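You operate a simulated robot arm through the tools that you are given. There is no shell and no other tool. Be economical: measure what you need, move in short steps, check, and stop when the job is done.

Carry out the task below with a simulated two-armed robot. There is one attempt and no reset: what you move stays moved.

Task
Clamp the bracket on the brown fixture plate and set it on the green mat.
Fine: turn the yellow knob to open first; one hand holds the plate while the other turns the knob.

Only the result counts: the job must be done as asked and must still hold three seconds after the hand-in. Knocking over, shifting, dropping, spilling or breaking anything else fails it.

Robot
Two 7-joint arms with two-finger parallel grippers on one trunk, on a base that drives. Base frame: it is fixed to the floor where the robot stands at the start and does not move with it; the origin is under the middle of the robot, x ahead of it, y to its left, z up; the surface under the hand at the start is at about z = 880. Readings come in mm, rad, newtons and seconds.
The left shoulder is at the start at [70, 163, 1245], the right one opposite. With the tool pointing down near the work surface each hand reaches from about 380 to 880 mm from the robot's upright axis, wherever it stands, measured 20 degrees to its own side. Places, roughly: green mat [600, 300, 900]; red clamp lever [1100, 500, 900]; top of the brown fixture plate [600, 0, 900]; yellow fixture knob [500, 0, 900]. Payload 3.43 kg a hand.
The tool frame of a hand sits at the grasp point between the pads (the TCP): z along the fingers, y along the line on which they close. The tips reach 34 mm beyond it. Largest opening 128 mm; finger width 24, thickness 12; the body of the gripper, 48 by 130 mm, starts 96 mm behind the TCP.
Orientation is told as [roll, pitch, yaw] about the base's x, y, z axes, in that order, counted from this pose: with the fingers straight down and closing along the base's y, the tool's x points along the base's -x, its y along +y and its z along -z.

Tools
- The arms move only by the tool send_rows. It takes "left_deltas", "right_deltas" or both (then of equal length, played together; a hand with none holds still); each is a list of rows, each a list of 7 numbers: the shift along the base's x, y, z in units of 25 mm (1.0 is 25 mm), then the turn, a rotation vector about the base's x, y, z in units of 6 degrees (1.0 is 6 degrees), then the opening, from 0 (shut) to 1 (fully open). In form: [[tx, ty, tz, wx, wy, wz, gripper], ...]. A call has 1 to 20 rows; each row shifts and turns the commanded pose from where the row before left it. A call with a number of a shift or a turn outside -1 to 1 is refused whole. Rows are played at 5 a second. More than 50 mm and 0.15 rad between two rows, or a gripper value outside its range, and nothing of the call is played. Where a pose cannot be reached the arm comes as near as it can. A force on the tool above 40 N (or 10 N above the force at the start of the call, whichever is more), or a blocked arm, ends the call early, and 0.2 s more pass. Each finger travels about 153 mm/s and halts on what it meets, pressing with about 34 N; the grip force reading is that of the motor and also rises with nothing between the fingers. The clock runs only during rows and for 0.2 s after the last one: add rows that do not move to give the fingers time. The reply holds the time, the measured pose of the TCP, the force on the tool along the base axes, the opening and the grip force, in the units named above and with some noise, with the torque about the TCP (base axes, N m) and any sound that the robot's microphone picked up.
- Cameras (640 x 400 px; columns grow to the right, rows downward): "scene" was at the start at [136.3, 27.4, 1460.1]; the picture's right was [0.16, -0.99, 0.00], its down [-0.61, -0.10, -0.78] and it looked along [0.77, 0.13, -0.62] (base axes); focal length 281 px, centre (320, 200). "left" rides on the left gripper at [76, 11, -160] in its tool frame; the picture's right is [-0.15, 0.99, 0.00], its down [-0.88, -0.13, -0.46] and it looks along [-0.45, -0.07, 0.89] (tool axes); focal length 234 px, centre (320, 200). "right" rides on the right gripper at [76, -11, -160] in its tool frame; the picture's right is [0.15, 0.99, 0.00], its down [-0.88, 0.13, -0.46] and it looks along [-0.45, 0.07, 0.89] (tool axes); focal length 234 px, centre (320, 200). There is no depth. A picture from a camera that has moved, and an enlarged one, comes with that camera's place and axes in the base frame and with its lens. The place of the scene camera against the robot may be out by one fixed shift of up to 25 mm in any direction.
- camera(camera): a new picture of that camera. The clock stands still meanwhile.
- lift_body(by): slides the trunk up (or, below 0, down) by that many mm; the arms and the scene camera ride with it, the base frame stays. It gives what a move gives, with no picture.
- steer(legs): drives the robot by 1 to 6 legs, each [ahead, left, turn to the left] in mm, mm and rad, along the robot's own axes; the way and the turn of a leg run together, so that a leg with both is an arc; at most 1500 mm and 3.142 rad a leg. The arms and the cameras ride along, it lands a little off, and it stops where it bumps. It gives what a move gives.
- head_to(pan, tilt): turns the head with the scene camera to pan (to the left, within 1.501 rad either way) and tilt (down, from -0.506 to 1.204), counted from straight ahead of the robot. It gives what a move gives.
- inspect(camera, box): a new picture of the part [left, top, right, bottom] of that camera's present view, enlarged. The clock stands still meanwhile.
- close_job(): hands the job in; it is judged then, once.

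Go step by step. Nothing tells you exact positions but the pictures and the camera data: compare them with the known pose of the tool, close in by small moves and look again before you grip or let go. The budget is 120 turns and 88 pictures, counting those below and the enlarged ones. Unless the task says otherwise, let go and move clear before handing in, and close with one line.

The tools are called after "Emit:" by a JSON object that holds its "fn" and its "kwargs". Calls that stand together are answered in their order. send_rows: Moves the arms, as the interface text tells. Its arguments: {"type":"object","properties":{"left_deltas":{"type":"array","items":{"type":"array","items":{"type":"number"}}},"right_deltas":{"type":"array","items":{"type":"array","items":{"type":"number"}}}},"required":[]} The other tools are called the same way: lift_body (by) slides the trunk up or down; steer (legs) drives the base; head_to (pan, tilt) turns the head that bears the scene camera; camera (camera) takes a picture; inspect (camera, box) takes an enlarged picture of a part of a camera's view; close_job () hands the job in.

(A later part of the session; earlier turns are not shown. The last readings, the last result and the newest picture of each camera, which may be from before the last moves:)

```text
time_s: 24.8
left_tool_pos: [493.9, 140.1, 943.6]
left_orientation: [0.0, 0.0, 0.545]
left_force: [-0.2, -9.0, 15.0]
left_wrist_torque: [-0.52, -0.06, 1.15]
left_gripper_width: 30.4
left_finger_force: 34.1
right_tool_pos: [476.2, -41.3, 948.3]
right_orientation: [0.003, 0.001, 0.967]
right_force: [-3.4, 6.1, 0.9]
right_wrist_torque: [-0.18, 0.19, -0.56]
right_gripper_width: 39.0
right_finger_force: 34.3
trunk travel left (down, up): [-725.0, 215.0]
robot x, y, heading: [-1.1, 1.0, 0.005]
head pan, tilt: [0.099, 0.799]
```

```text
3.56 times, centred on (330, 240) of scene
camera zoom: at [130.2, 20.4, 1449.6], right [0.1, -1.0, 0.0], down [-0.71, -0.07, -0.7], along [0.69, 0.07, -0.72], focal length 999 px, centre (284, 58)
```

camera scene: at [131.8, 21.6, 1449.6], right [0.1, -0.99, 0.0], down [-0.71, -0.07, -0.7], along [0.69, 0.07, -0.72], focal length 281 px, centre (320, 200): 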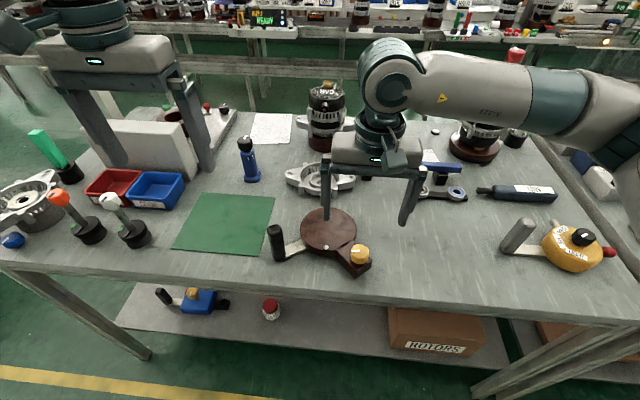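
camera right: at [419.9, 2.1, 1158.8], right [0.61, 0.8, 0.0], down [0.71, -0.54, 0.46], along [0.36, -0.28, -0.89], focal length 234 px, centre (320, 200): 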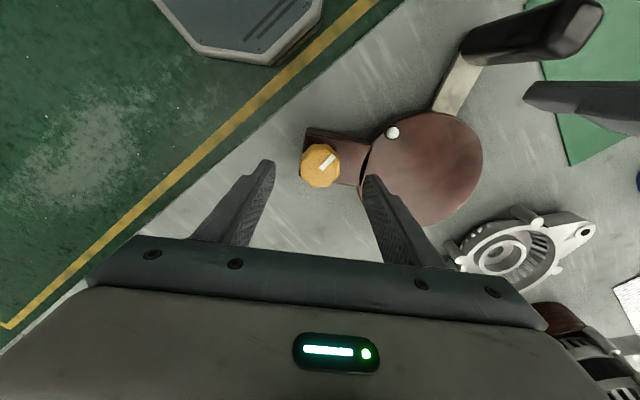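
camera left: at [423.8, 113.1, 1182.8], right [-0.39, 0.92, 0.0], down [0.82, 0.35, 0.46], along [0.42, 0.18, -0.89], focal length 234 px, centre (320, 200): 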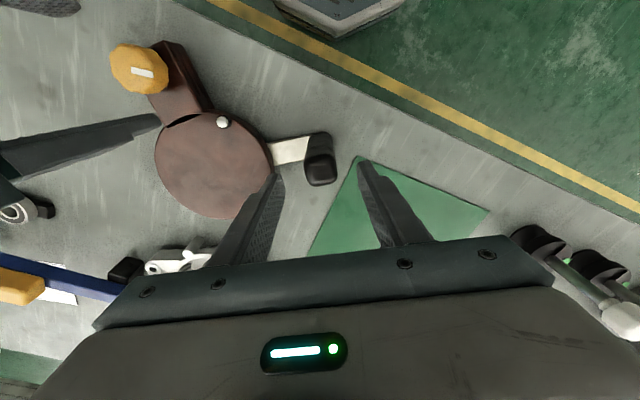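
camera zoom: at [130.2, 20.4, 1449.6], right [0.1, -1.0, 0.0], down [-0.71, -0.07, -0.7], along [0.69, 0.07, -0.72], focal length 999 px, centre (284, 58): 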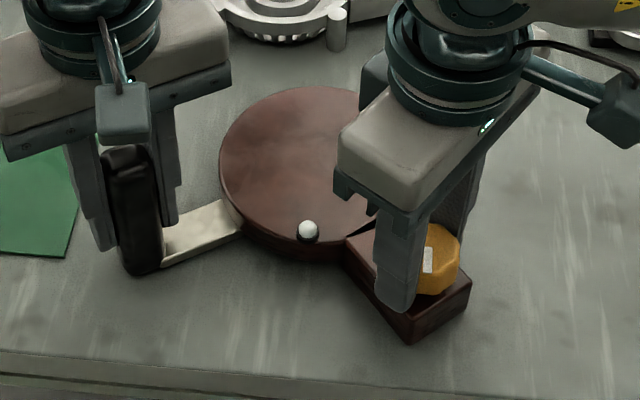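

The knob went about 85–90° and reached a stop, so it's open. I'll release both hands, lift, and take the right hand to hover over the bracket with fingers closing along x.

Emit:
{"fn": "send_rows", "kwargs": {"right_deltas": [[0, 0, 0, 0, 0, 0, 0.6], [0, 0, 0, 0, 0, 0, 0.6], [0, 0, 1, 0, 0, 0, 0.6], [0, 0, 1, 0, 0, 0, 0.6], [0, 0, 1, 0, 0, 0, 0.6], [0, 0, 1, 0, 0, 0, 0.8], [0, 0, 1, 0, 0, 0, 1]], "left_deltas": [[0, 0, 0, 0, 0, 0, 0.5], [0, 0, 0, 0, 0, 0, 0.5], [0, 0, 1, 0, 0, 0, 0.5], [0, 0, 1, 0, 0, 0, 0.5], [0, 0, 1, 0, 0, 0, 0.5], [0, 0.5, 1, 0, 0, 0, 0.5], [0, 1, 0, 0, 0, 0, 0.5]]}}

Emit:
{"fn": "send_rows", "kwargs": {"right_deltas": [[0.95, 0.4, 0, 0, 0, 0.5, 1], [0.95, 0.4, 0, 0, 0, 0.5, 1], [0.95, 0.4, 0, 0, 0, 0.5, 1], [0.95, 0.4, 0, 0, 0, 0.5, 1], [0.95, 0.4, 0, 0, 0, 0.5, 1], [0.95, 0.4, 0, 0, 0, 0.5, 1], [0.95, 0.4, 0, 0, 0, 0.5, 1], [0.95, 0.4, 0, 0, 0, 0.5, 1], [0.95, 0.4, 0, 0, 0, 0.5, 1], [0.95, 0.4, 0, 0, 0, 0.5, 1], [0.95, 0.4, 0, 0, 0, 0.5, 1], [0.5, 0.1, 0, 0, 0, 0.3, 1], [0, 0, 0, 0, 0, 0, 1]]}}

Emit:
{"fn": "camera", "kwargs": {"camera": "right"}}

Emit:
{"fn": "camera", "kwargs": {"camera": "scene"}}

```text
time_s: 26.4
left_tool_pos: [494.0, 182.6, 1043.4]
left_orientation: [0.001, 0.002, 0.546]
left_force: [-0.1, 0.1, 0.0]
left_wrist_torque: [-0.06, -0.03, 0.02]
left_gripper_width: 63.9
left_finger_force: 0.1
right_tool_pos: [476.2, -37.8, 1074.7]
right_orientation: [-0.001, -0.001, 0.966]
right_force: [-0.8, 0.6, 0.1]
right_wrist_torque: [-0.03, 0.0, 0.01]
right_gripper_width: 127.9
right_finger_force: 0.0
trunk travel left (down, up): [-725.0, 215.0]
robot x, y, heading: [1.8, -0.6, -0.001]
head pan, tilt: [0.099, 0.799]
```

```text
time_s: 29.2
left_tool_pos: [495.1, 181.0, 1043.3]
left_orientation: [0.0, 0.002, 0.545]
left_force: [0.0, -0.1, 0.6]
left_wrist_torque: [-0.04, -0.02, 0.0]
left_gripper_width: 63.9
left_finger_force: 0.1
right_tool_pos: [595.3, 8.6, 1070.8]
right_orientation: [0.002, -0.002, 1.227]
right_force: [1.1, -0.1, -0.2]
right_wrist_torque: [0.0, -0.02, -0.01]
right_gripper_width: 128.1
right_finger_force: 0.1
right hand out of reach, approached as far as the arm can: row 6, 7, 8, 9, 10, 11, 12
trunk travel left (down, up): [-725.0, 215.0]
robot x, y, heading: [-2.2, -0.7, 0.003]
head pan, tilt: [0.099, 0.799]
```

```text
54 pictures are left
camera right: at [580.8, -67.5, 1231.5], right [-0.98, 0.2, 0.0], down [0.18, 0.87, 0.46], along [0.09, 0.45, -0.89], focal length 234 px, centre (320, 200)
```

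right: 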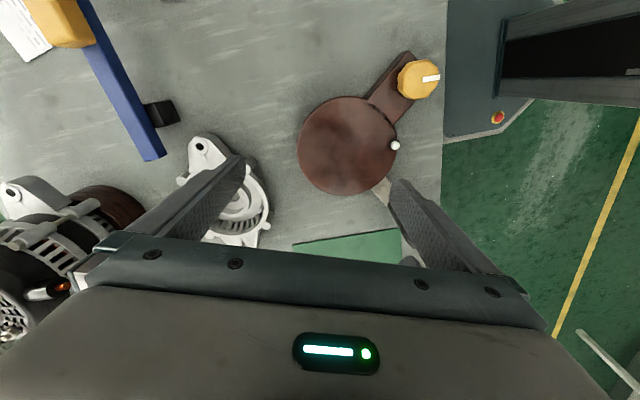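

```text
53 pictures are left
camera scene: at [131.8, 21.3, 1449.5], right [0.1, -1.0, 0.0], down [-0.71, -0.07, -0.7], along [0.69, 0.07, -0.72], focal length 281 px, centre (320, 200)
```

scene: 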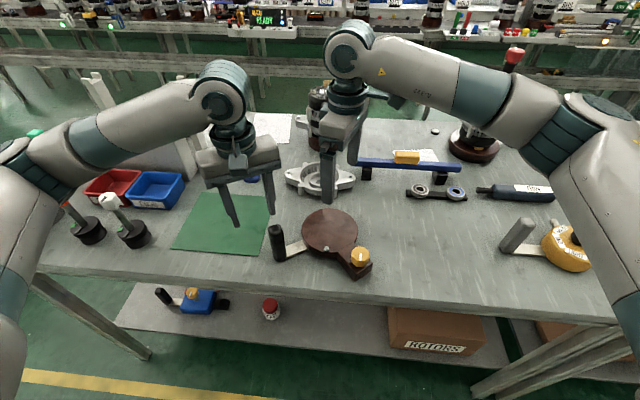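

The right arm can't reach there with that wrist angle. The left hand suits this better (yaw +90° from its current 31°), so I'll retreat the right hand and use the left for the bracket.

Emit:
{"fn": "send_rows", "kwargs": {"right_deltas": [[-0.5, -0.6, 0, 0, 0, -1, 1], [-0.5, -0.6, 0, 0, 0, -1, 1], [-0.5, -0.6, 0, 0, 0, -1, 1], [-0.5, -0.6, 0, 0, 0, -1, 1], [-0.5, -0.6, 0, 0, 0, -1, 1], [-0.5, -0.6, 0, 0, 0, -1, 1], [-0.5, -0.6, 0, 0, 0, -1, 1], [-0.5, -0.6, 0, 0, 0, -1, 1], [0, 0, 0, 0, 0, -1, 1], [0, 0, 0, 0, 0, -1, 1], [0, 0, 0, 0, 0, -1, 1], [0, 0, 0, 0, 0, 0, 1]]}}

Emit:
{"fn": "send_rows", "kwargs": {"left_deltas": [[0.9, -0.36, 0.5, 0, 0, 0.85, 1], [0.9, -0.36, 0.5, 0, 0, 0.85, 1], [0.9, -0.36, 0.3, 0, 0, 0.85, 1], [0.9, -0.36, 0, 0, 0, 0.85, 1], [0.9, -0.36, 0, 0, 0, 0.85, 1], [0.9, -0.36, 0, 0, 0, 0.85, 1], [0.9, -0.36, 0, 0, 0, 0.85, 1], [0.9, -0.36, 0, 0, 0, 0.85, 1], [0.9, -0.36, 0, 0, 0, 0.85, 1], [0.9, -0.36, 0, 0, 0, 0.85, 1], [0.9, -0.36, 0, 0, 0, 0.85, 1], [0.3, -0.3, 0, 0, 0, 0.44, 1], [0, 0, 0, 0, 0, 0, 1]]}}

Emit:
{"fn": "camera", "kwargs": {"camera": "left"}}

```text
time_s: 31.8
left_tool_pos: [495.4, 179.8, 1043.2]
left_orientation: [0.0, 0.0, 0.545]
left_force: [1.3, -0.4, 0.0]
left_wrist_torque: [0.01, -0.04, 0.0]
left_gripper_width: 64.0
left_finger_force: 0.3
right_tool_pos: [494.7, -112.8, 1072.3]
right_orientation: [0.002, -0.002, 0.104]
right_force: [-0.4, 0.1, 0.1]
right_wrist_torque: [0.0, 0.0, 0.03]
right_gripper_width: 128.1
right_finger_force: 0.0
trunk travel left (down, up): [-725.0, 215.0]
robot x, y, heading: [-0.8, -1.7, -0.0]
head pan, tilt: [0.099, 0.799]
```

```text
time_s: 34.6
left_tool_pos: [750.1, 72.5, 1075.5]
left_orientation: [0.001, 0.002, 1.572]
left_force: [0.1, 0.4, 0.2]
left_wrist_torque: [-0.03, -0.01, -0.01]
left_gripper_width: 127.9
left_finger_force: 0.0
right_tool_pos: [494.6, -110.3, 1072.3]
right_orientation: [0.001, -0.002, 0.105]
right_force: [0.2, 0.0, -0.6]
right_wrist_torque: [0.03, -0.03, 0.01]
right_gripper_width: 128.1
right_finger_force: 0.0
trunk travel left (down, up): [-725.0, 215.0]
robot x, y, heading: [1.6, -1.3, 0.0]
head pan, tilt: [0.099, 0.799]
```

```text
52 pictures are left
camera left: at [739.6, -2.3, 1235.0], right [-0.99, 0.15, 0.0], down [0.13, 0.88, 0.45], along [0.07, 0.45, -0.89], focal length 234 px, centre (320, 200)
```

left: 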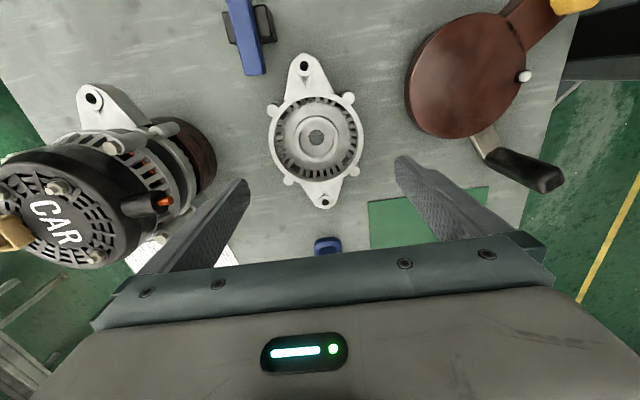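

The left hand reaches well. I'll shift +5 mm in x, lower to just above the bracket, and look.

Emit:
{"fn": "send_rows", "kwargs": {"left_deltas": [[0.05, 0, -0.9, 0, 0, 0, 1], [0.05, 0, -0.9, 0, 0, 0, 1], [0.05, 0, -0.9, 0, 0, 0, 1], [0.05, -0.05, -0.7, 0, 0, 0, 1], [0, 0, 0, 0, 0, 0, 1]]}}

Emit:
{"fn": "inspect", "kwargs": {"camera": "left", "box": [160, 40, 480, 250]}}

Emit:
{"fn": "inspect", "kwargs": {"camera": "scene", "box": [250, 110, 400, 210]}}

```text
time_s: 35.8
left_tool_pos: [755.5, 74.8, 990.9]
left_orientation: [0.0, 0.002, 1.57]
left_force: [-0.3, 0.1, -0.4]
left_wrist_torque: [-0.01, 0.02, 0.0]
left_gripper_width: 128.1
left_finger_force: 0.0
right_tool_pos: [493.9, -111.7, 1072.5]
right_orientation: [0.001, -0.004, 0.106]
right_force: [-0.2, 0.1, -0.4]
right_wrist_torque: [0.0, -0.02, -0.01]
right_gripper_width: 128.2
right_finger_force: 0.2
trunk travel left (down, up): [-725.0, 215.0]
robot x, y, heading: [0.5, 1.3, 0.001]
head pan, tilt: [0.099, 0.799]
```

```text
1.90 times, centred on (320, 145) of left
camera zoom: at [744.7, -3.0, 1150.9], right [-0.99, 0.15, 0.0], down [0.13, 0.88, 0.45], along [0.07, 0.45, -0.89], focal length 446 px, centre (320, 305)
```

zoom: 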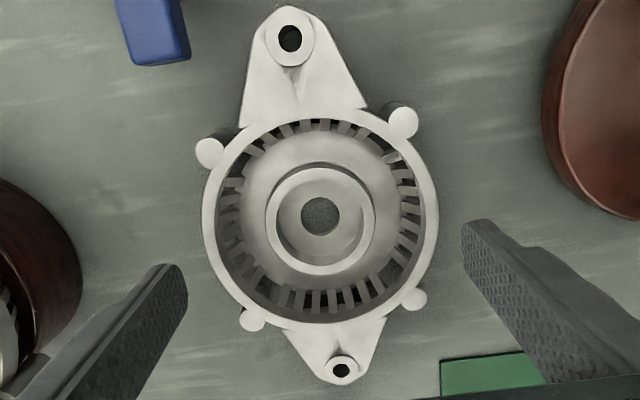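

```text
4.00 times, centred on (325, 160) of scene
camera zoom: at [131.5, 21.1, 1449.6], right [0.1, -1.0, 0.0], down [-0.71, -0.07, -0.7], along [0.69, 0.07, -0.72], focal length 1124 px, centre (300, 360)
```

zoom: 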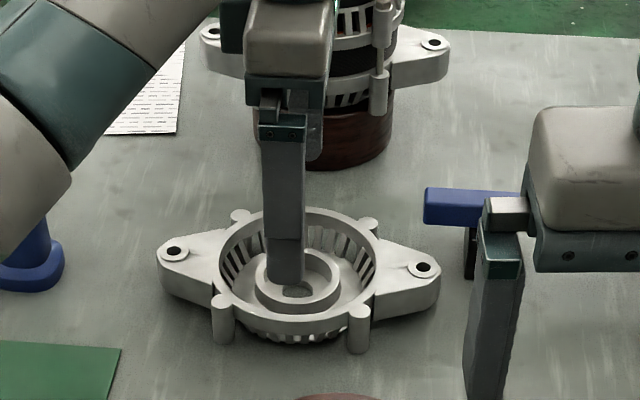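

The bracket centre is about (756, 69), and the ring is about 121 mm against a 128 mm opening, so it's tight. I'll check its side profile before descending.

Emit:
{"fn": "inspect", "kwargs": {"camera": "scene", "box": [280, 155, 365, 205]}}

Emit:
{"fn": "inspect", "kwargs": {"camera": "right", "box": [300, 100, 500, 240]}}

```text
7.53 times, centred on (322, 180) of scene
camera zoom: at [131.5, 21.1, 1449.6], right [0.1, -1.0, 0.0], down [-0.71, -0.07, -0.7], along [0.69, 0.07, -0.72], focal length 2116 px, centre (301, 351)
```

zoom: 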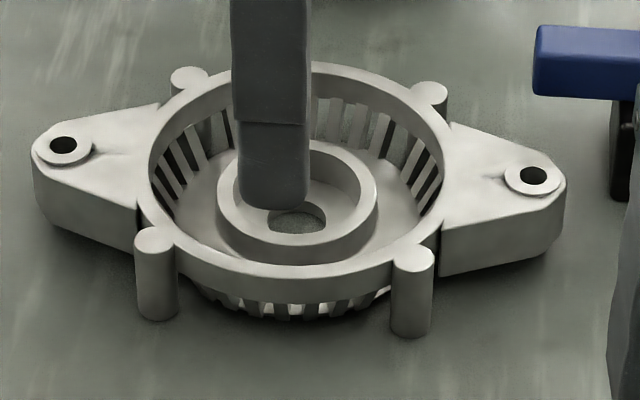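

```text
2.86 times, centred on (400, 170) of right
camera zoom: at [420.0, -131.8, 1231.6], right [-0.25, 0.97, 0.0], down [0.86, 0.22, 0.46], along [0.44, 0.12, -0.89], focal length 669 px, centre (91, 286)
```

zoom: 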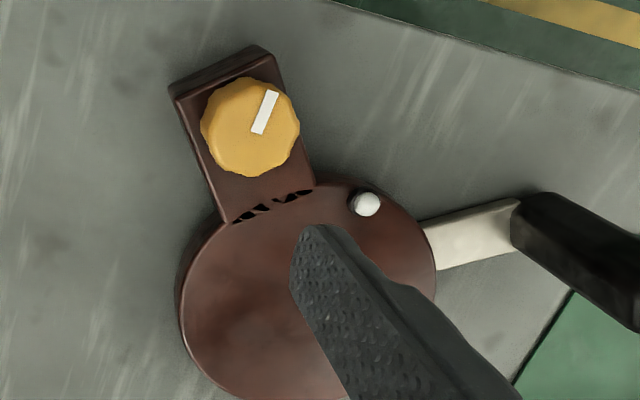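

The ring flange is about 17 mm tall with a narrower cage beneath, so gripping at TCP z of about 932 works. I'll descend to just above the rim and check centring.

Emit:
{"fn": "send_rows", "kwargs": {"left_deltas": [[0.02, -0.15, -0.7, 0, 0, 0, 1], [0, 0, -0.5, 0, 0, 0, 1], [0, 0, 0, 0, 0, 0, 1]]}}

Emit:
{"fn": "inspect", "kwargs": {"camera": "left", "box": [160, 40, 480, 250]}}

Emit:
{"fn": "inspect", "kwargs": {"camera": "scene", "box": [280, 145, 365, 205]}}

```text
time_s: 36.6
left_tool_pos: [756.2, 69.7, 962.9]
left_orientation: [0.0, 0.001, 1.571]
left_force: [0.2, 0.2, 0.0]
left_wrist_torque: [0.0, -0.01, -0.06]
left_gripper_width: 128.0
left_finger_force: 0.0
right_tool_pos: [495.2, -112.6, 1071.4]
right_orientation: [0.002, -0.003, 0.106]
right_force: [-0.3, -0.4, -0.2]
right_wrist_torque: [-0.01, 0.0, 0.0]
right_gripper_width: 128.1
right_finger_force: 0.0
trunk travel left (down, up): [-725.0, 215.0]
robot x, y, heading: [0.6, 2.1, -0.003]
head pan, tilt: [0.099, 0.799]
```

```text
1.90 times, centred on (320, 145) of left
camera zoom: at [745.6, -6.5, 1121.1], right [-0.99, 0.15, 0.0], down [0.13, 0.88, 0.45], along [0.07, 0.45, -0.89], focal length 446 px, centre (320, 305)
```

zoom: 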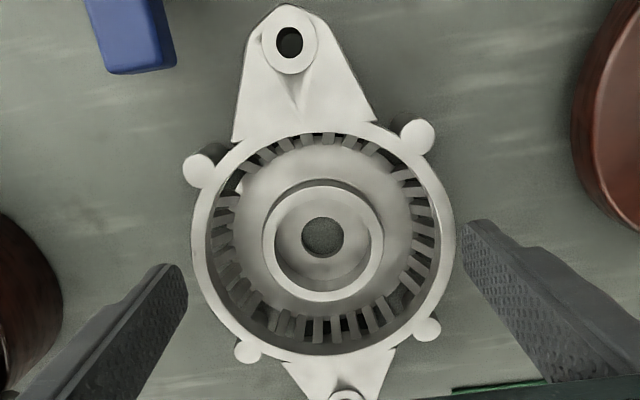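

```text
6.67 times, centred on (322, 175) of scene
camera zoom: at [131.7, 21.1, 1449.5], right [0.1, -1.0, 0.0], down [-0.71, -0.07, -0.7], along [0.69, 0.07, -0.72], focal length 1874 px, centre (303, 367)
```

zoom: 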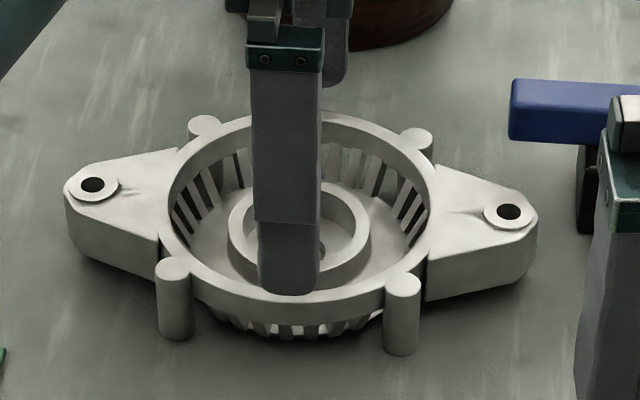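

Estimates of the ring diameter disagree (120–128 mm). I'll zoom in around the finger tips from the left camera before going lower.

Emit:
{"fn": "inspect", "kwargs": {"camera": "left", "box": [220, 130, 300, 190]}}

Emit:
{"fn": "inspect", "kwargs": {"camera": "left", "box": [350, 110, 430, 170]}}

```text
6.67 times, centred on (260, 160) of left
camera zoom: at [745.6, -6.5, 1121.1], right [-0.99, 0.15, 0.0], down [0.13, 0.88, 0.45], along [0.07, 0.45, -0.89], focal length 1561 px, centre (720, 467)
```

zoom: 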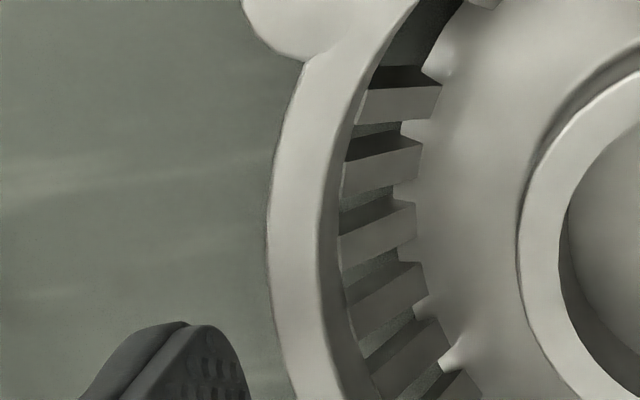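

```text
6.67 times, centred on (390, 140) of left
camera zoom: at [745.6, -6.5, 1121.1], right [-0.99, 0.15, 0.0], down [0.13, 0.88, 0.45], along [0.07, 0.45, -0.89], focal length 1561 px, centre (-147, 600)
```

zoom: 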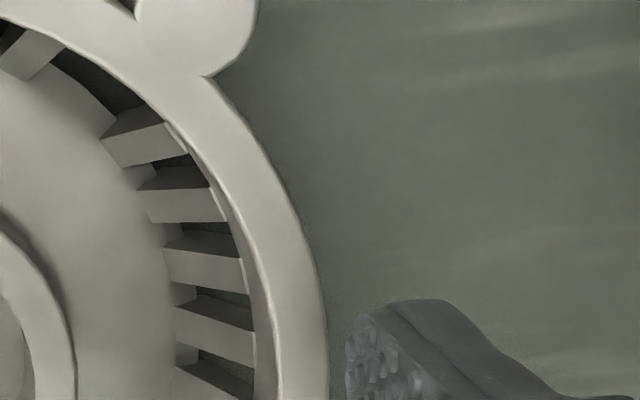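

The rim is about 122 mm across at z of about 922 and my centring is within 1 mm. I'll shift -1 mm in x and descend in small steps with the force guard.

Emit:
{"fn": "send_rows", "kwargs": {"left_deltas": [[-0.04, 0, -0.1, 0, 0, 0, 1], [0, 0, -0.2, 0, 0, 0, 1], [0, 0, -0.2, 0, 0, 0, 1], [0, 0, -0.2, 0, 0, 0, 1], [0, 0, -0.2, 0, 0, 0, 1], [0, 0, 0, 0, 0, 0, 1]]}}

Emit:
{"fn": "inspect", "kwargs": {"camera": "left", "box": [160, 40, 480, 250]}}

Emit:
{"fn": "inspect", "kwargs": {"camera": "scene", "box": [280, 145, 365, 205]}}

```text
time_s: 37.7
left_tool_pos: [754.9, 68.3, 950.0]
left_orientation: [-0.009, 0.002, 1.569]
left_force: [-8.2, 0.7, 22.1]
left_wrist_torque: [0.17, 1.76, -0.04]
left_gripper_width: 128.0
left_finger_force: 0.1
right_tool_pos: [493.3, -112.2, 1072.4]
right_orientation: [0.001, -0.002, 0.108]
right_force: [0.4, 0.1, -0.7]
right_wrist_torque: [-0.02, 0.0, 0.02]
right_gripper_width: 128.1
right_finger_force: 0.0
trunk travel left (down, up): [-725.0, 215.0]
robot x, y, heading: [0.6, 1.1, 0.006]
head pan, tilt: [0.099, 0.799]
stopped in row 5 (left hand): the force on the tool passed its limit at 46 N (the readings are from after the stop); the commanded pose is now the measured one
```

```text
1.90 times, centred on (320, 145) of left
camera zoom: at [742.8, -7.9, 1110.0], right [-0.99, 0.15, -0.01], down [0.13, 0.88, 0.45], along [0.08, 0.45, -0.89], focal length 446 px, centre (320, 305)
```

zoom: 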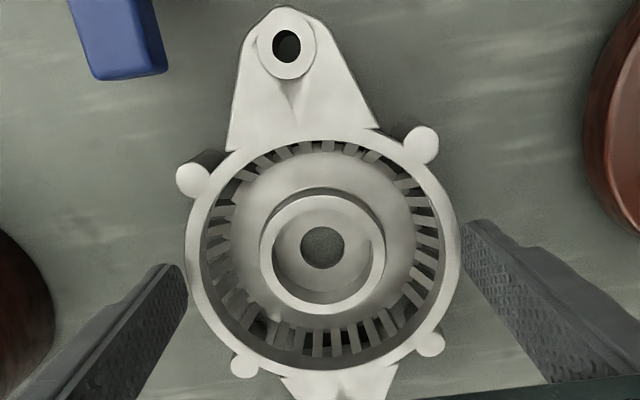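

```text
6.67 times, centred on (322, 175) of scene
camera zoom: at [129.7, 21.1, 1449.8], right [0.1, -0.99, 0.0], down [-0.71, -0.07, -0.7], along [0.69, 0.07, -0.72], focal length 1874 px, centre (303, 367)
```

zoom: 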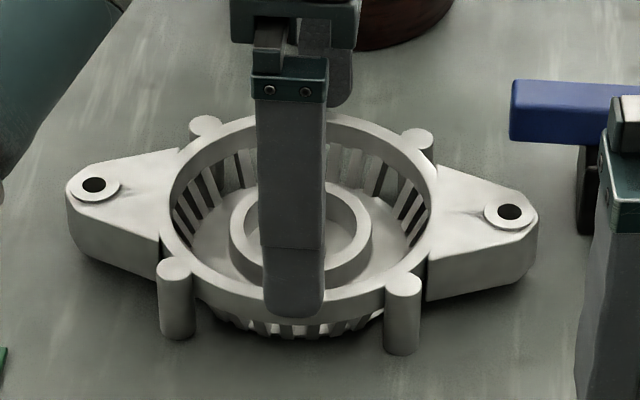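

The far finger touched the rim while the near one has about 4–5 mm to spare. I'll lift a little, shift +2.4 mm in x, and try again.

Emit:
{"fn": "send_rows", "kwargs": {"left_deltas": [[0, 0, 0.2, 0, 0, 0, 1], [0.1, 0.03, 0, 0, 0, 0, 1], [0, 0, -0.2, 0, 0, 0, 1], [0, 0, -0.15, 0, 0, 0, 1], [0, 0, -0.15, 0, 0, 0, 1], [0, 0, 0, 0, 0, 0, 1]]}}

Emit:
{"fn": "inspect", "kwargs": {"camera": "left", "box": [160, 40, 480, 250]}}

```text
time_s: 38.8
left_tool_pos: [759.4, 67.4, 950.5]
left_orientation: [-0.016, 0.004, 1.567]
left_force: [-9.6, -0.1, 21.9]
left_wrist_torque: [0.23, 1.92, 0.04]
left_gripper_width: 127.8
left_finger_force: 0.2
right_tool_pos: [493.3, -113.2, 1072.3]
right_orientation: [0.0, -0.003, 0.107]
right_force: [0.7, -0.1, -0.4]
right_wrist_torque: [-0.03, 0.03, -0.03]
right_gripper_width: 128.4
right_finger_force: 0.0
trunk travel left (down, up): [-725.0, 215.0]
robot x, y, heading: [-2.2, -2.4, -0.003]
head pan, tilt: [0.099, 0.799]
stopped in row 5 (left hand): the force on the tool passed its limit at 44 N (the readings are from after the stop); the commanded pose is now the measured one
```

```text
1.90 times, centred on (320, 145) of left
camera zoom: at [746.0, -6.6, 1110.6], right [-0.99, 0.15, -0.02], down [0.13, 0.88, 0.45], along [0.08, 0.45, -0.89], focal length 446 px, centre (320, 305)
```

zoom: 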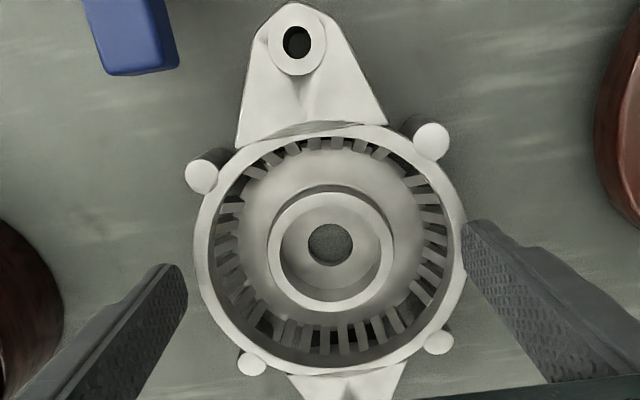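

The readings suggest the near finger is on the rim this time. I'll look from the right camera's side angle while it's in contact.

Emit:
{"fn": "camera", "kwargs": {"camera": "right"}}

Emit:
{"fn": "inspect", "kwargs": {"camera": "left", "box": [360, 130, 420, 190]}}

Emit:
{"fn": "inspect", "kwargs": {"camera": "left", "box": [220, 140, 280, 200]}}

```text
40 pictures are left
camera right: at [418.7, -131.7, 1232.1], right [-0.25, 0.97, 0.0], down [0.86, 0.22, 0.46], along [0.44, 0.12, -0.89], focal length 234 px, centre (320, 200)
```

right: 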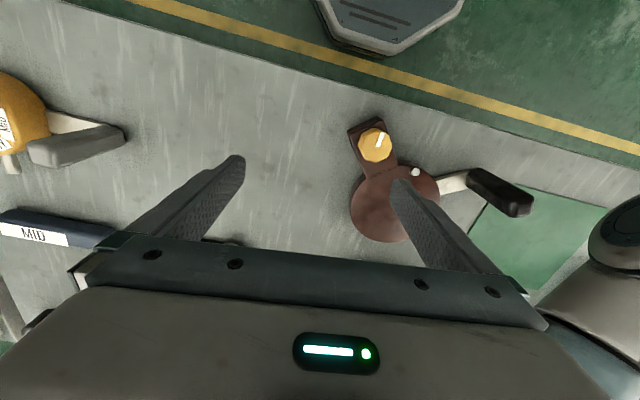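

```text
6.67 times, centred on (390, 160) of left
camera zoom: at [746.0, -6.6, 1110.6], right [-0.99, 0.15, -0.02], down [0.13, 0.88, 0.45], along [0.08, 0.45, -0.89], focal length 1561 px, centre (-147, 467)
```

zoom: 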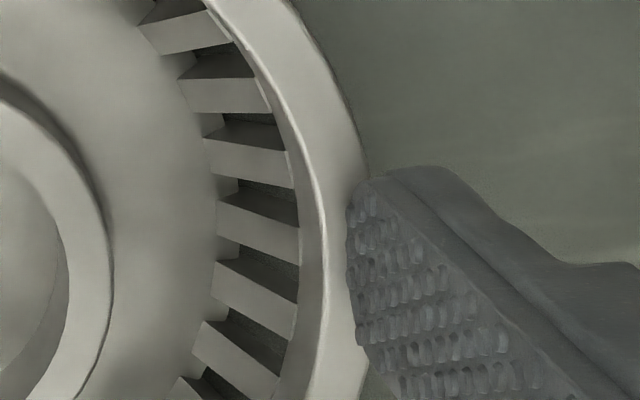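

```text
6.67 times, centred on (250, 170) of left
camera zoom: at [746.0, -6.6, 1110.6], right [-0.99, 0.15, -0.02], down [0.13, 0.88, 0.45], along [0.08, 0.45, -0.89], focal length 1561 px, centre (787, 400)
```

zoom: 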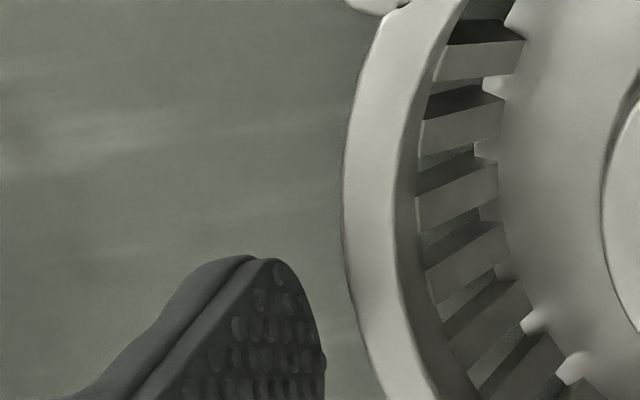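

The ring is nearly as wide as my opening (about 126 mm), so the outer grip won't fit. The inner hub (about 62 mm) with its wide annulus is a better grip, so I'll lift, set the opening to about 70 mm, and centre on the hub.

Emit:
{"fn": "send_rows", "kwargs": {"left_deltas": [[0, 0, 0.4, 0, 0, 0, 1], [-0.1, 0.08, 0.6, 0, 0, 0, 0.7], [0, 0, 0, 0, 0, 0, 0.55], [0, 0, 0, 0, 0, 0, 0.55]]}}

Emit:
{"fn": "inspect", "kwargs": {"camera": "left", "box": [200, 90, 440, 250]}}

```text
time_s: 39.8
left_tool_pos: [758.5, 71.4, 971.9]
left_orientation: [-0.014, 0.006, 1.568]
left_force: [-0.3, 0.1, 0.1]
left_wrist_torque: [0.04, 0.0, 0.02]
left_gripper_width: 70.3
left_finger_force: 0.0
right_tool_pos: [494.9, -112.1, 1071.9]
right_orientation: [0.001, 0.0, 0.106]
right_force: [-0.4, -0.1, -0.1]
right_wrist_torque: [-0.02, 0.01, 0.04]
right_gripper_width: 128.0
right_finger_force: 0.0
trunk travel left (down, up): [-725.0, 215.0]
robot x, y, heading: [1.8, 1.4, -0.0]
head pan, tilt: [0.099, 0.799]
```

```text
2.50 times, centred on (320, 170) of left
camera zoom: at [745.2, -3.9, 1131.2], right [-0.99, 0.15, -0.01], down [0.13, 0.88, 0.45], along [0.08, 0.45, -0.89], focal length 585 px, centre (320, 275)
```

zoom: 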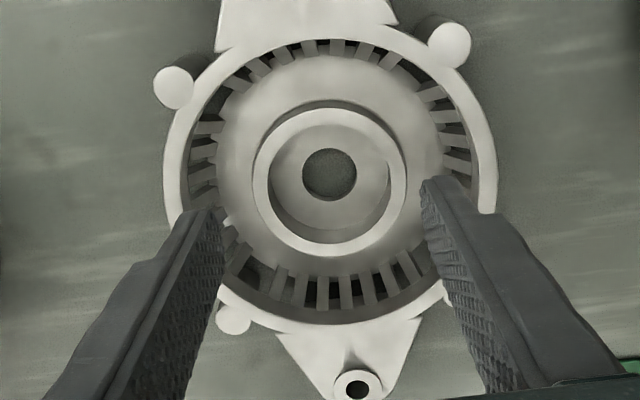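

The hub is about 3 mm to -x of the tool axis, and the tool is tilted slightly. I'll correct both and go down in steps into the annulus.

Emit:
{"fn": "send_rows", "kwargs": {"left_deltas": [[-0.11, 0, 0, 0.05, 0.13, 0, 0.55], [0, 0, -0.4, 0, 0, 0, 0.55], [0, 0, -0.4, 0, 0, 0, 0.55], [0, 0, -0.4, 0, 0, 0, 0.55], [0, 0, 0, 0, 0, 0, 0.55]]}}

Emit:
{"fn": "inspect", "kwargs": {"camera": "left", "box": [200, 90, 440, 250]}}

```text
time_s: 41.0
left_tool_pos: [755.1, 71.2, 941.4]
left_orientation: [0.0, -0.002, 1.568]
left_force: [0.5, -0.2, 0.0]
left_wrist_torque: [-0.04, -0.02, -0.05]
left_gripper_width: 70.2
left_finger_force: 0.0
right_tool_pos: [494.6, -111.4, 1072.0]
right_orientation: [0.001, -0.003, 0.107]
right_force: [0.0, -0.1, 0.0]
right_wrist_torque: [0.01, -0.01, 0.01]
right_gripper_width: 128.0
right_finger_force: 0.0
trunk travel left (down, up): [-725.0, 215.0]
robot x, y, heading: [2.1, 2.3, 0.003]
head pan, tilt: [0.099, 0.799]
```

```text
2.50 times, centred on (320, 170) of left
camera zoom: at [744.4, -4.8, 1101.2], right [-0.99, 0.15, 0.0], down [0.13, 0.88, 0.46], along [0.07, 0.45, -0.89], focal length 585 px, centre (320, 275)
```

zoom: 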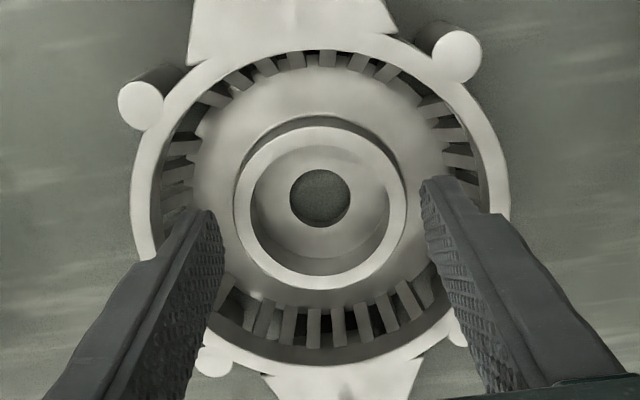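

The fingers are inside the annulus and nicely centred on the hub. I'll go down further gently until near the floor.

Emit:
{"fn": "send_rows", "kwargs": {"left_deltas": [[0, 0, -0.2, 0, 0, 0, 0.55], [0, 0, -0.2, 0, 0, 0, 0.55], [0, 0, -0.15, 0, 0, 0, 0.55], [0, 0, 0, 0, 0, 0, 0.55]]}}

Emit:
{"fn": "inspect", "kwargs": {"camera": "left", "box": [200, 90, 440, 250]}}

```text
time_s: 42.0
left_tool_pos: [755.9, 70.9, 927.0]
left_orientation: [0.0, 0.0, 1.568]
left_force: [-0.3, 0.6, -0.1]
left_wrist_torque: [-0.01, 0.0, 0.02]
left_gripper_width: 70.5
left_finger_force: 0.1
right_tool_pos: [493.9, -112.9, 1072.2]
right_orientation: [0.002, 0.0, 0.106]
right_force: [0.0, 0.7, -0.5]
right_wrist_torque: [-0.02, -0.03, 0.01]
right_gripper_width: 128.0
right_finger_force: 0.1
trunk travel left (down, up): [-725.0, 215.0]
robot x, y, heading: [-1.7, 0.8, -0.0]
head pan, tilt: [0.099, 0.799]
```

```text
2.50 times, centred on (320, 170) of left
camera zoom: at [744.7, -5.4, 1086.9], right [-0.99, 0.15, 0.0], down [0.13, 0.88, 0.46], along [0.07, 0.45, -0.89], focal length 585 px, centre (320, 275)
```

zoom: 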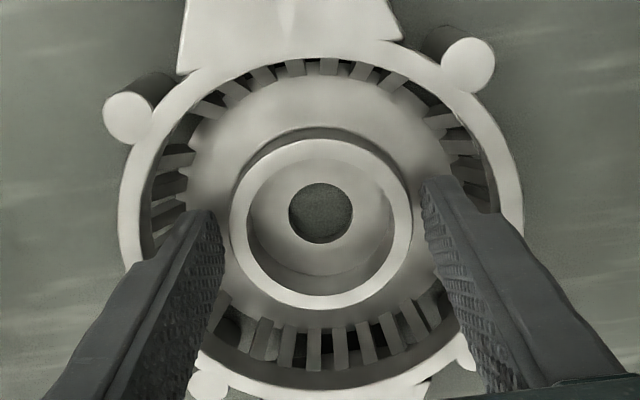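

Still no floor contact with the tips at z of about 893. I'll go 5 mm lower, then close on the hub.

Emit:
{"fn": "send_rows", "kwargs": {"left_deltas": [[0, 0, -0.1, 0, 0, 0, 0.55], [0, 0, -0.1, 0, 0, 0, 0.55], [0, 0, 0, 0, 0, 0, 0.55]]}}

```text
time_s: 42.8
left_tool_pos: [755.5, 70.4, 922.3]
left_orientation: [0.0, -0.002, 1.569]
left_force: [0.0, 0.7, -0.3]
left_wrist_torque: [-0.01, 0.01, 0.01]
left_gripper_width: 70.5
left_finger_force: 0.1
right_tool_pos: [494.0, -111.5, 1072.1]
right_orientation: [0.002, 0.0, 0.104]
right_force: [0.4, 0.3, -0.4]
right_wrist_torque: [0.0, 0.03, -0.02]
right_gripper_width: 128.0
right_finger_force: 0.0
trunk travel left (down, up): [-725.0, 215.0]
robot x, y, heading: [4.9, 2.7, 0.006]
head pan, tilt: [0.099, 0.799]
```

No contact yet, with the tips at 888. I'll close on the hub.

Emit:
{"fn": "send_rows", "kwargs": {"left_deltas": [[0, 0, 0, 0, 0, 0, 0.5], [0, 0, 0, 0, 0, 0, 0.45], [0, 0, 0, 0, 0, 0, 0.3], [0, 0, 0, 0, 0, 0, 0.3], [0, 0, 0, 0, 0, 0, 0.3]]}}

Emit:
{"fn": "inspect", "kwargs": {"camera": "left", "box": [200, 90, 440, 250]}}

```text
time_s: 44.0
left_tool_pos: [755.1, 71.1, 923.3]
left_orientation: [0.0, 0.0, 1.571]
left_force: [1.2, 0.0, -0.4]
left_wrist_torque: [0.12, 0.0, 0.03]
left_gripper_width: 60.6
left_finger_force: 33.8
right_tool_pos: [494.1, -112.2, 1071.9]
right_orientation: [0.005, 0.0, 0.107]
right_force: [-0.3, 0.6, -0.2]
right_wrist_torque: [0.02, -0.04, 0.01]
right_gripper_width: 128.0
right_finger_force: 0.0
trunk travel left (down, up): [-725.0, 215.0]
robot x, y, heading: [1.2, 2.9, -0.003]
head pan, tilt: [0.099, 0.799]
```

```text
2.50 times, centred on (320, 170) of left
camera zoom: at [744.6, -5.2, 1082.3], right [-0.99, 0.15, 0.0], down [0.13, 0.88, 0.46], along [0.07, 0.45, -0.89], focal length 585 px, centre (320, 275)
```

zoom: 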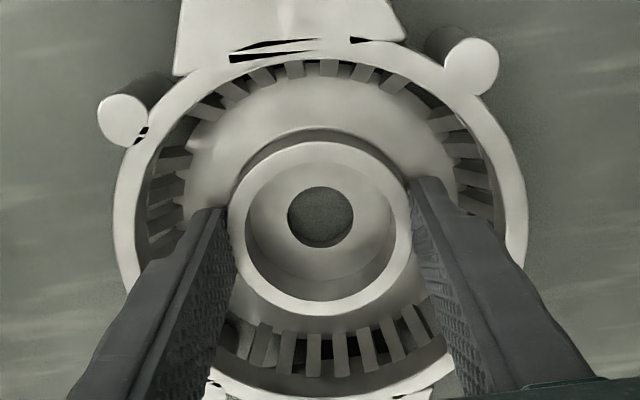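

The hub is gripped (60.6 mm). I'll lift gently and check that the bracket comes with it.

Emit:
{"fn": "send_rows", "kwargs": {"left_deltas": [[0, 0, 0.3, 0, 0, 0, 0.3], [0, 0, 0.6, 0, 0, 0, 0.3], [0, 0, 0.8, 0, 0, 0, 0.3], [0, 0, 0.8, 0, 0, 0, 0.3], [0, 0, 0, 0, 0, 0, 0.3]]}}

Emit:
{"fn": "camera", "kwargs": {"camera": "scene"}}

```text
time_s: 45.2
left_tool_pos: [756.1, 70.1, 986.8]
left_orientation: [-0.001, 0.001, 1.57]
left_force: [0.8, 0.0, -6.2]
left_wrist_torque: [0.02, 0.04, 0.05]
left_gripper_width: 60.8
left_finger_force: 34.0
right_tool_pos: [495.0, -111.6, 1071.1]
right_orientation: [0.002, -0.001, 0.106]
right_force: [-0.6, 1.1, 0.0]
right_wrist_torque: [0.0, 0.01, 0.03]
right_gripper_width: 128.1
right_finger_force: 0.1
trunk travel left (down, up): [-725.0, 215.0]
robot x, y, heading: [-2.1, -1.5, -0.004]
head pan, tilt: [0.099, 0.799]
```

```text
33 pictures are left
camera scene: at [133.0, 21.1, 1449.4], right [0.1, -1.0, 0.0], down [-0.71, -0.07, -0.7], along [0.69, 0.07, -0.72], focal length 281 px, centre (320, 200)
```

scene: 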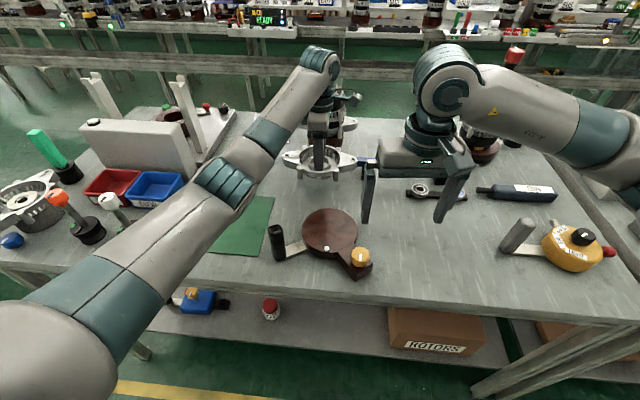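

The bracket is in hand and level. I'll move the right hand aside with fingers closed so its camera gets a clear view of the disc, for an accurate centre.

Emit:
{"fn": "send_rows", "kwargs": {"right_deltas": [[-0.25, -0.8, 0.3, 0, 0, 0, 0.6], [-0.25, -0.8, 0.3, 0, 0, 0, 0.3], [-0.25, -0.8, 0.3, 0, 0, 0, 0.1], [-0.25, -0.8, 0.3, 0, 0, 0, 0.1], [0, 0, 0, 0, 0, 0, 0.1]]}}

Emit:
{"fn": "inspect", "kwargs": {"camera": "right", "box": [360, 120, 520, 270]}}

Emit:
{"fn": "inspect", "kwargs": {"camera": "scene", "box": [260, 140, 380, 290]}}

```text
time_s: 46.4
left_tool_pos: [755.5, 70.1, 984.7]
left_orientation: [0.0, -0.001, 1.568]
left_force: [-0.2, 0.8, -6.6]
left_wrist_torque: [-0.02, -0.01, 0.03]
left_gripper_width: 60.7
left_finger_force: 34.2
right_tool_pos: [472.3, -191.9, 1103.2]
right_orientation: [0.001, 0.0, 0.106]
right_force: [-0.4, 0.0, -0.3]
right_wrist_torque: [-0.01, 0.01, -0.03]
right_gripper_width: 12.8
right_finger_force: 0.1
trunk travel left (down, up): [-725.0, 215.0]
robot x, y, heading: [-2.1, -1.2, 0.003]
head pan, tilt: [0.099, 0.799]
```

```text
2.67 times, centred on (440, 195) of right
camera zoom: at [398.0, -210.9, 1262.2], right [-0.25, 0.97, 0.0], down [0.86, 0.22, 0.46], along [0.44, 0.12, -0.89], focal length 624 px, centre (0, 213)
```

zoom: 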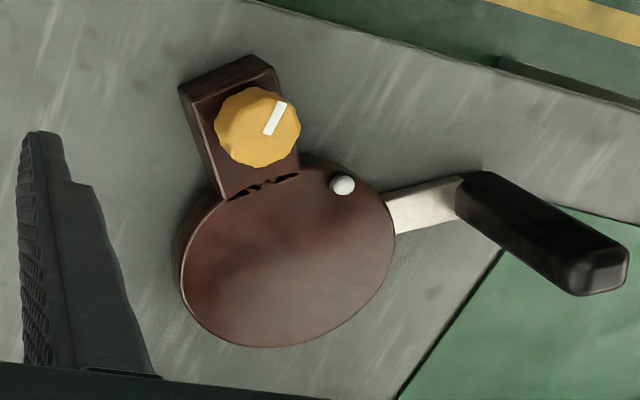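

```text
2.67 times, centred on (320, 215) of scene
camera zoom: at [133.3, 22.0, 1449.4], right [0.1, -1.0, 0.0], down [-0.71, -0.07, -0.7], along [0.69, 0.07, -0.72], focal length 750 px, centre (320, 160)
```

zoom: 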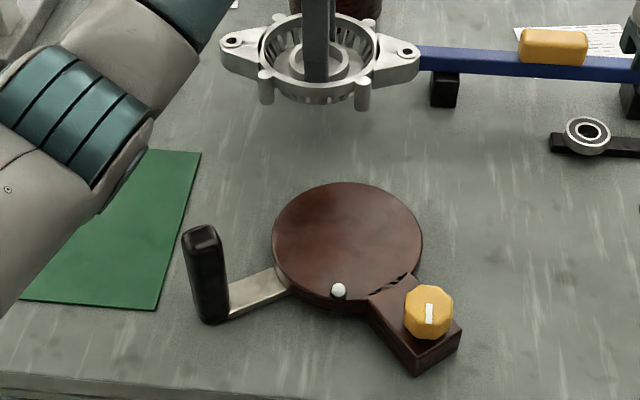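

The disc centre comes out at about (563, 31), with a radius of about 69. I'll carry the bracket over it, staying high, and check alignment.

Emit:
{"fn": "send_rows", "kwargs": {"left_deltas": [[-0.9, -0.19, 0.4, 0, 0, 0, 0.3], [-0.9, -0.19, 0, 0, 0, 0, 0.3], [-0.9, -0.19, 0, 0, 0, 0, 0.3], [-0.9, -0.19, 0, 0, 0, 0, 0.3], [-0.9, -0.19, 0, 0, 0, 0, 0.3], [-0.9, -0.19, 0, 0, 0, 0, 0.3], [-0.9, -0.19, 0, 0, 0, 0, 0.3], [-0.9, -0.19, 0, 0, 0, 0, 0.3], [-0.5, -0.05, 0, 0, 0, 0, 0.3], [0, 0, 0, 0, 0, 0, 0.3]]}}

Emit:
{"fn": "camera", "kwargs": {"camera": "left"}}

Emit:
{"fn": "inspect", "kwargs": {"camera": "scene", "box": [260, 160, 390, 290]}}

```text
time_s: 48.6
left_tool_pos: [563.0, 29.3, 996.6]
left_orientation: [0.0, 0.0, 1.568]
left_force: [-0.4, 0.3, -6.5]
left_wrist_torque: [0.0, 0.0, 0.0]
left_gripper_width: 60.4
left_finger_force: 33.8
right_tool_pos: [471.3, -191.3, 1102.0]
right_orientation: [0.002, 0.0, 0.107]
right_force: [0.0, 0.6, -0.5]
right_wrist_torque: [0.01, 0.03, -0.01]
right_gripper_width: 12.7
right_finger_force: 0.1
trunk travel left (down, up): [-725.0, 215.0]
robot x, y, heading: [-0.2, -1.8, 0.002]
head pan, tilt: [0.099, 0.799]
```

```text
30 pictures are left
camera left: at [552.0, -45.9, 1154.9], right [-0.99, 0.15, 0.0], down [0.13, 0.88, 0.46], along [0.07, 0.45, -0.89], focal length 234 px, centre (320, 200)
```

left: 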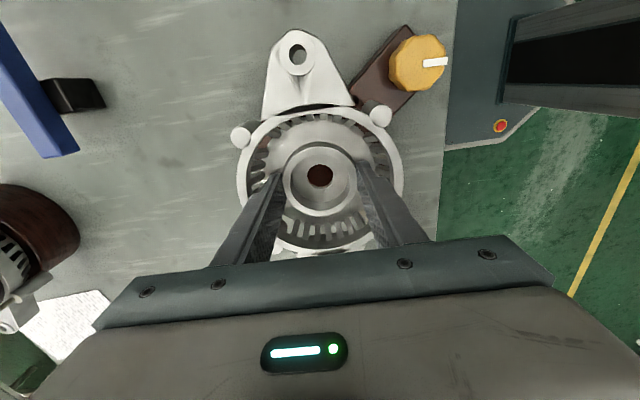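

```text
3.08 times, centred on (325, 225) of scene
camera zoom: at [132.7, 21.2, 1449.4], right [0.1, -1.0, 0.0], down [-0.71, -0.07, -0.7], along [0.69, 0.07, -0.72], focal length 865 px, centre (305, 123)
```

zoom: 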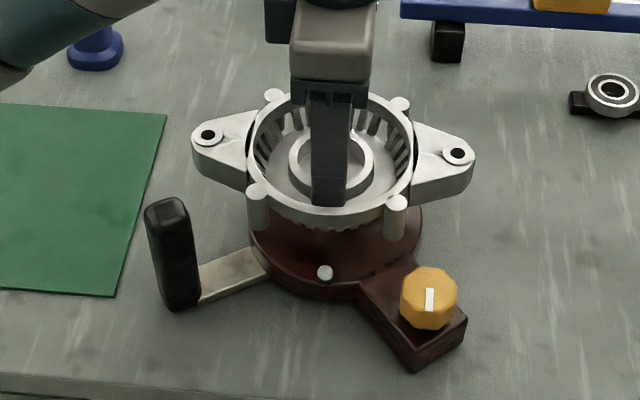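

Comparing bracket and disc in the same scene view, the bracket needs about 5 mm more to -y. I'll shift and lower partway, then check again.

Emit:
{"fn": "send_rows", "kwargs": {"left_deltas": [[0, -0.1, -0.4, 0, 0, 0, 0.3], [0, -0.08, -0.4, 0, 0, 0, 0.3], [0, 0, -0.3, 0, 0, 0, 0.3], [0, 0, 0, 0, 0, 0, 0.3]]}}

Emit:
{"fn": "inspect", "kwargs": {"camera": "scene", "box": [280, 180, 380, 280]}}

Emit:
{"fn": "inspect", "kwargs": {"camera": "right", "box": [360, 120, 520, 270]}}

```text
time_s: 49.6
left_tool_pos: [562.4, 27.8, 968.6]
left_orientation: [0.0, 0.001, 1.569]
left_force: [-0.4, -0.4, -6.5]
left_wrist_torque: [0.01, -0.03, 0.0]
left_gripper_width: 60.4
left_finger_force: 33.3
right_tool_pos: [471.7, -192.8, 1102.4]
right_orientation: [0.003, 0.0, 0.107]
right_force: [0.0, -0.3, 0.3]
right_wrist_torque: [0.01, 0.01, -0.01]
right_gripper_width: 12.8
right_finger_force: 0.1
trunk travel left (down, up): [-725.0, 215.0]
robot x, y, heading: [2.9, 4.9, -0.003]
head pan, tilt: [0.099, 0.799]
```

```text
4.00 times, centred on (330, 230) of scene
camera zoom: at [132.6, 21.1, 1449.5], right [0.1, -1.0, 0.0], down [-0.71, -0.07, -0.7], along [0.69, 0.07, -0.72], focal length 1124 px, centre (280, 80)
```

zoom: 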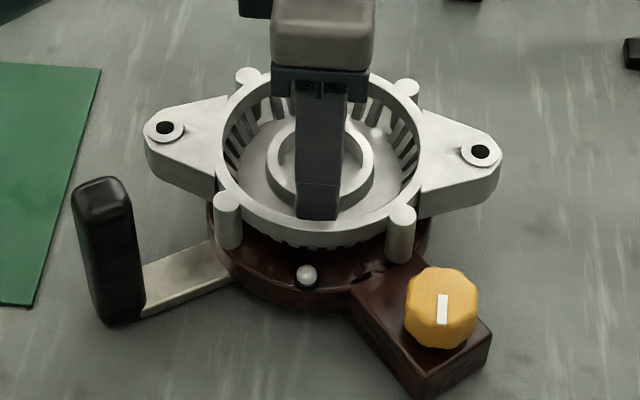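

```text
2.67 times, centred on (440, 195) of right
camera zoom: at [397.5, -211.4, 1262.1], right [-0.25, 0.97, 0.0], down [0.86, 0.22, 0.46], along [0.44, 0.12, -0.89], focal length 624 px, centre (0, 213)
```

zoom: 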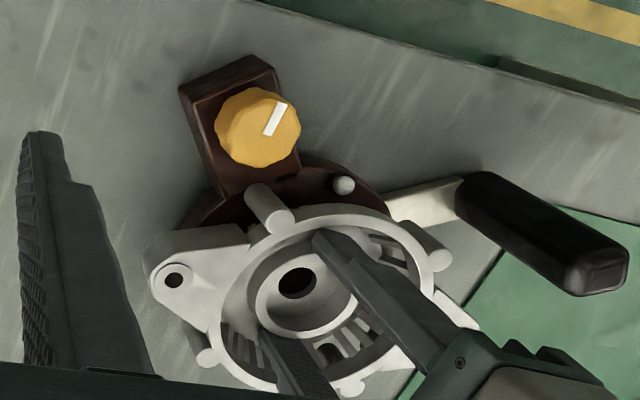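

Bracket and disc are now aligned within about 1–2 mm. I'll lower toward the disc.

Emit:
{"fn": "send_rows", "kwargs": {"left_deltas": [[0, 0, -0.25, 0, 0, 0, 0.3], [0, 0, -0.2, 0, 0, 0, 0.3], [0, 0, 0, 0, 0, 0, 0.3]]}}

Emit:
{"fn": "inspect", "kwargs": {"camera": "scene", "box": [280, 190, 360, 280]}}

```text
time_s: 50.4
left_tool_pos: [563.1, 25.9, 956.6]
left_orientation: [0.001, 0.0, 1.569]
left_force: [0.2, 0.1, -6.2]
left_wrist_torque: [-0.02, 0.03, 0.0]
left_gripper_width: 60.6
left_finger_force: 34.3
right_tool_pos: [472.9, -191.9, 1102.8]
right_orientation: [0.002, -0.001, 0.108]
right_force: [0.1, 0.1, 0.2]
right_wrist_torque: [-0.01, -0.03, 0.01]
right_gripper_width: 13.1
right_finger_force: 0.0
trunk travel left (down, up): [-725.0, 215.0]
robot x, y, heading: [-0.8, 0.5, -0.001]
head pan, tilt: [0.099, 0.799]
```

```text
4.44 times, centred on (320, 235) of scene
camera zoom: at [132.5, 21.2, 1449.5], right [0.1, -1.0, 0.0], down [-0.71, -0.07, -0.7], along [0.69, 0.07, -0.72], focal length 1249 px, centre (320, 44)
```

zoom: 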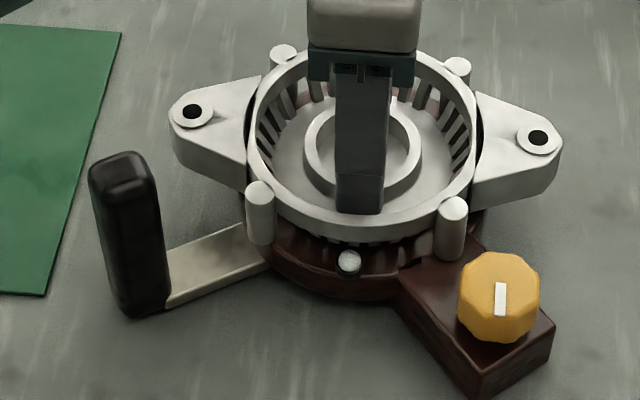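

The lamp sits clear between the posts. I'll continue down in fine steps to touch.

Emit:
{"fn": "send_rows", "kwargs": {"left_deltas": [[0, 0, -0.1, 0, 0, 0, 0.3], [0, 0, -0.1, 0, 0, 0, 0.3], [0, 0, 0, 0, 0, 0, 0.3]]}}

Emit:
{"fn": "send_rows", "kwargs": {"left_deltas": [[0, 0, -0.08, 0, 0, 0, 0.3], [0, 0, 0, 0, 0, 0, 0.3]]}}

```text
time_s: 51.2
left_tool_pos: [563.3, 27.2, 956.2]
left_orientation: [-0.008, 0.002, 1.57]
left_force: [6.3, 1.0, 35.3]
left_wrist_torque: [0.08, 0.29, -0.14]
left_gripper_width: 60.9
left_finger_force: 33.6
right_tool_pos: [470.4, -191.5, 1104.5]
right_orientation: [0.002, -0.003, 0.106]
right_force: [-0.1, -0.3, -0.1]
right_wrist_torque: [0.0, 0.0, -0.02]
right_gripper_width: 12.7
right_finger_force: 0.0
trunk travel left (down, up): [-725.0, 215.0]
robot x, y, heading: [2.8, 1.1, -0.004]
head pan, tilt: [0.099, 0.799]
```

```text
time_s: 51.5
left_tool_pos: [563.0, 26.7, 956.6]
left_orientation: [-0.009, 0.003, 1.569]
left_force: [-6.5, 1.5, 14.7]
left_wrist_torque: [0.54, 0.86, 0.1]
left_gripper_width: 60.6
left_finger_force: 34.3
right_tool_pos: [469.2, -191.0, 1103.4]
right_orientation: [0.002, -0.003, 0.107]
right_force: [0.0, -0.1, -0.8]
right_wrist_torque: [-0.04, 0.02, -0.01]
right_gripper_width: 12.6
right_finger_force: 0.1
trunk travel left (down, up): [-725.0, 215.0]
robot x, y, heading: [-0.0, -1.1, 0.003]
head pan, tilt: [0.099, 0.799]
stopped in row 1 (left hand): the force on the tool passed its limit at 48 N (the readings are from after the stop); the commanded pose is now the measured one
```

Contact came at TCP z of about 956. I'll look closely to see whether it's seated flat on the disc or resting on something.

Emit:
{"fn": "inspect", "kwargs": {"camera": "scene", "box": [300, 205, 360, 265]}}

Emit:
{"fn": "inspect", "kwargs": {"camera": "right", "box": [390, 140, 490, 240]}}

```text
6.67 times, centred on (330, 235) of scene
camera zoom: at [129.8, 21.0, 1449.3], right [0.1, -1.0, 0.0], down [-0.71, -0.07, -0.7], along [0.69, 0.07, -0.72], focal length 1874 px, centre (253, -33)
```

zoom: 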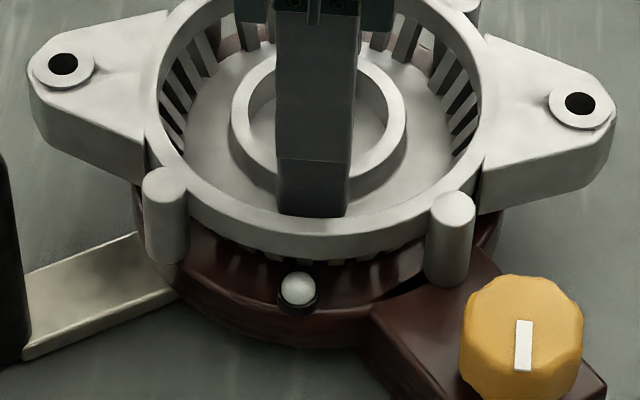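

```text
4.00 times, centred on (440, 190) of right
camera zoom: at [395.2, -211.5, 1262.7], right [-0.25, 0.97, 0.0], down [0.86, 0.22, 0.46], along [0.44, 0.12, -0.89], focal length 937 px, centre (-160, 240)
```

zoom: 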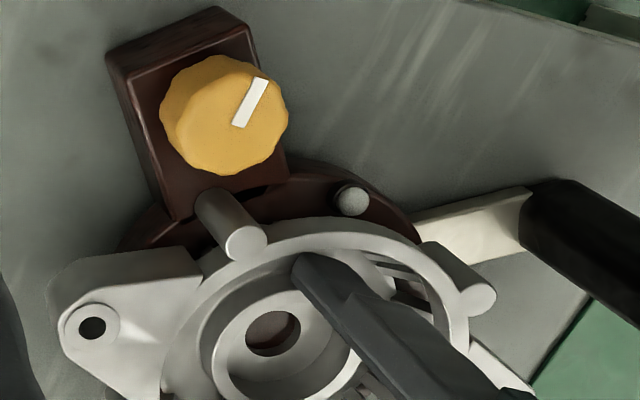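

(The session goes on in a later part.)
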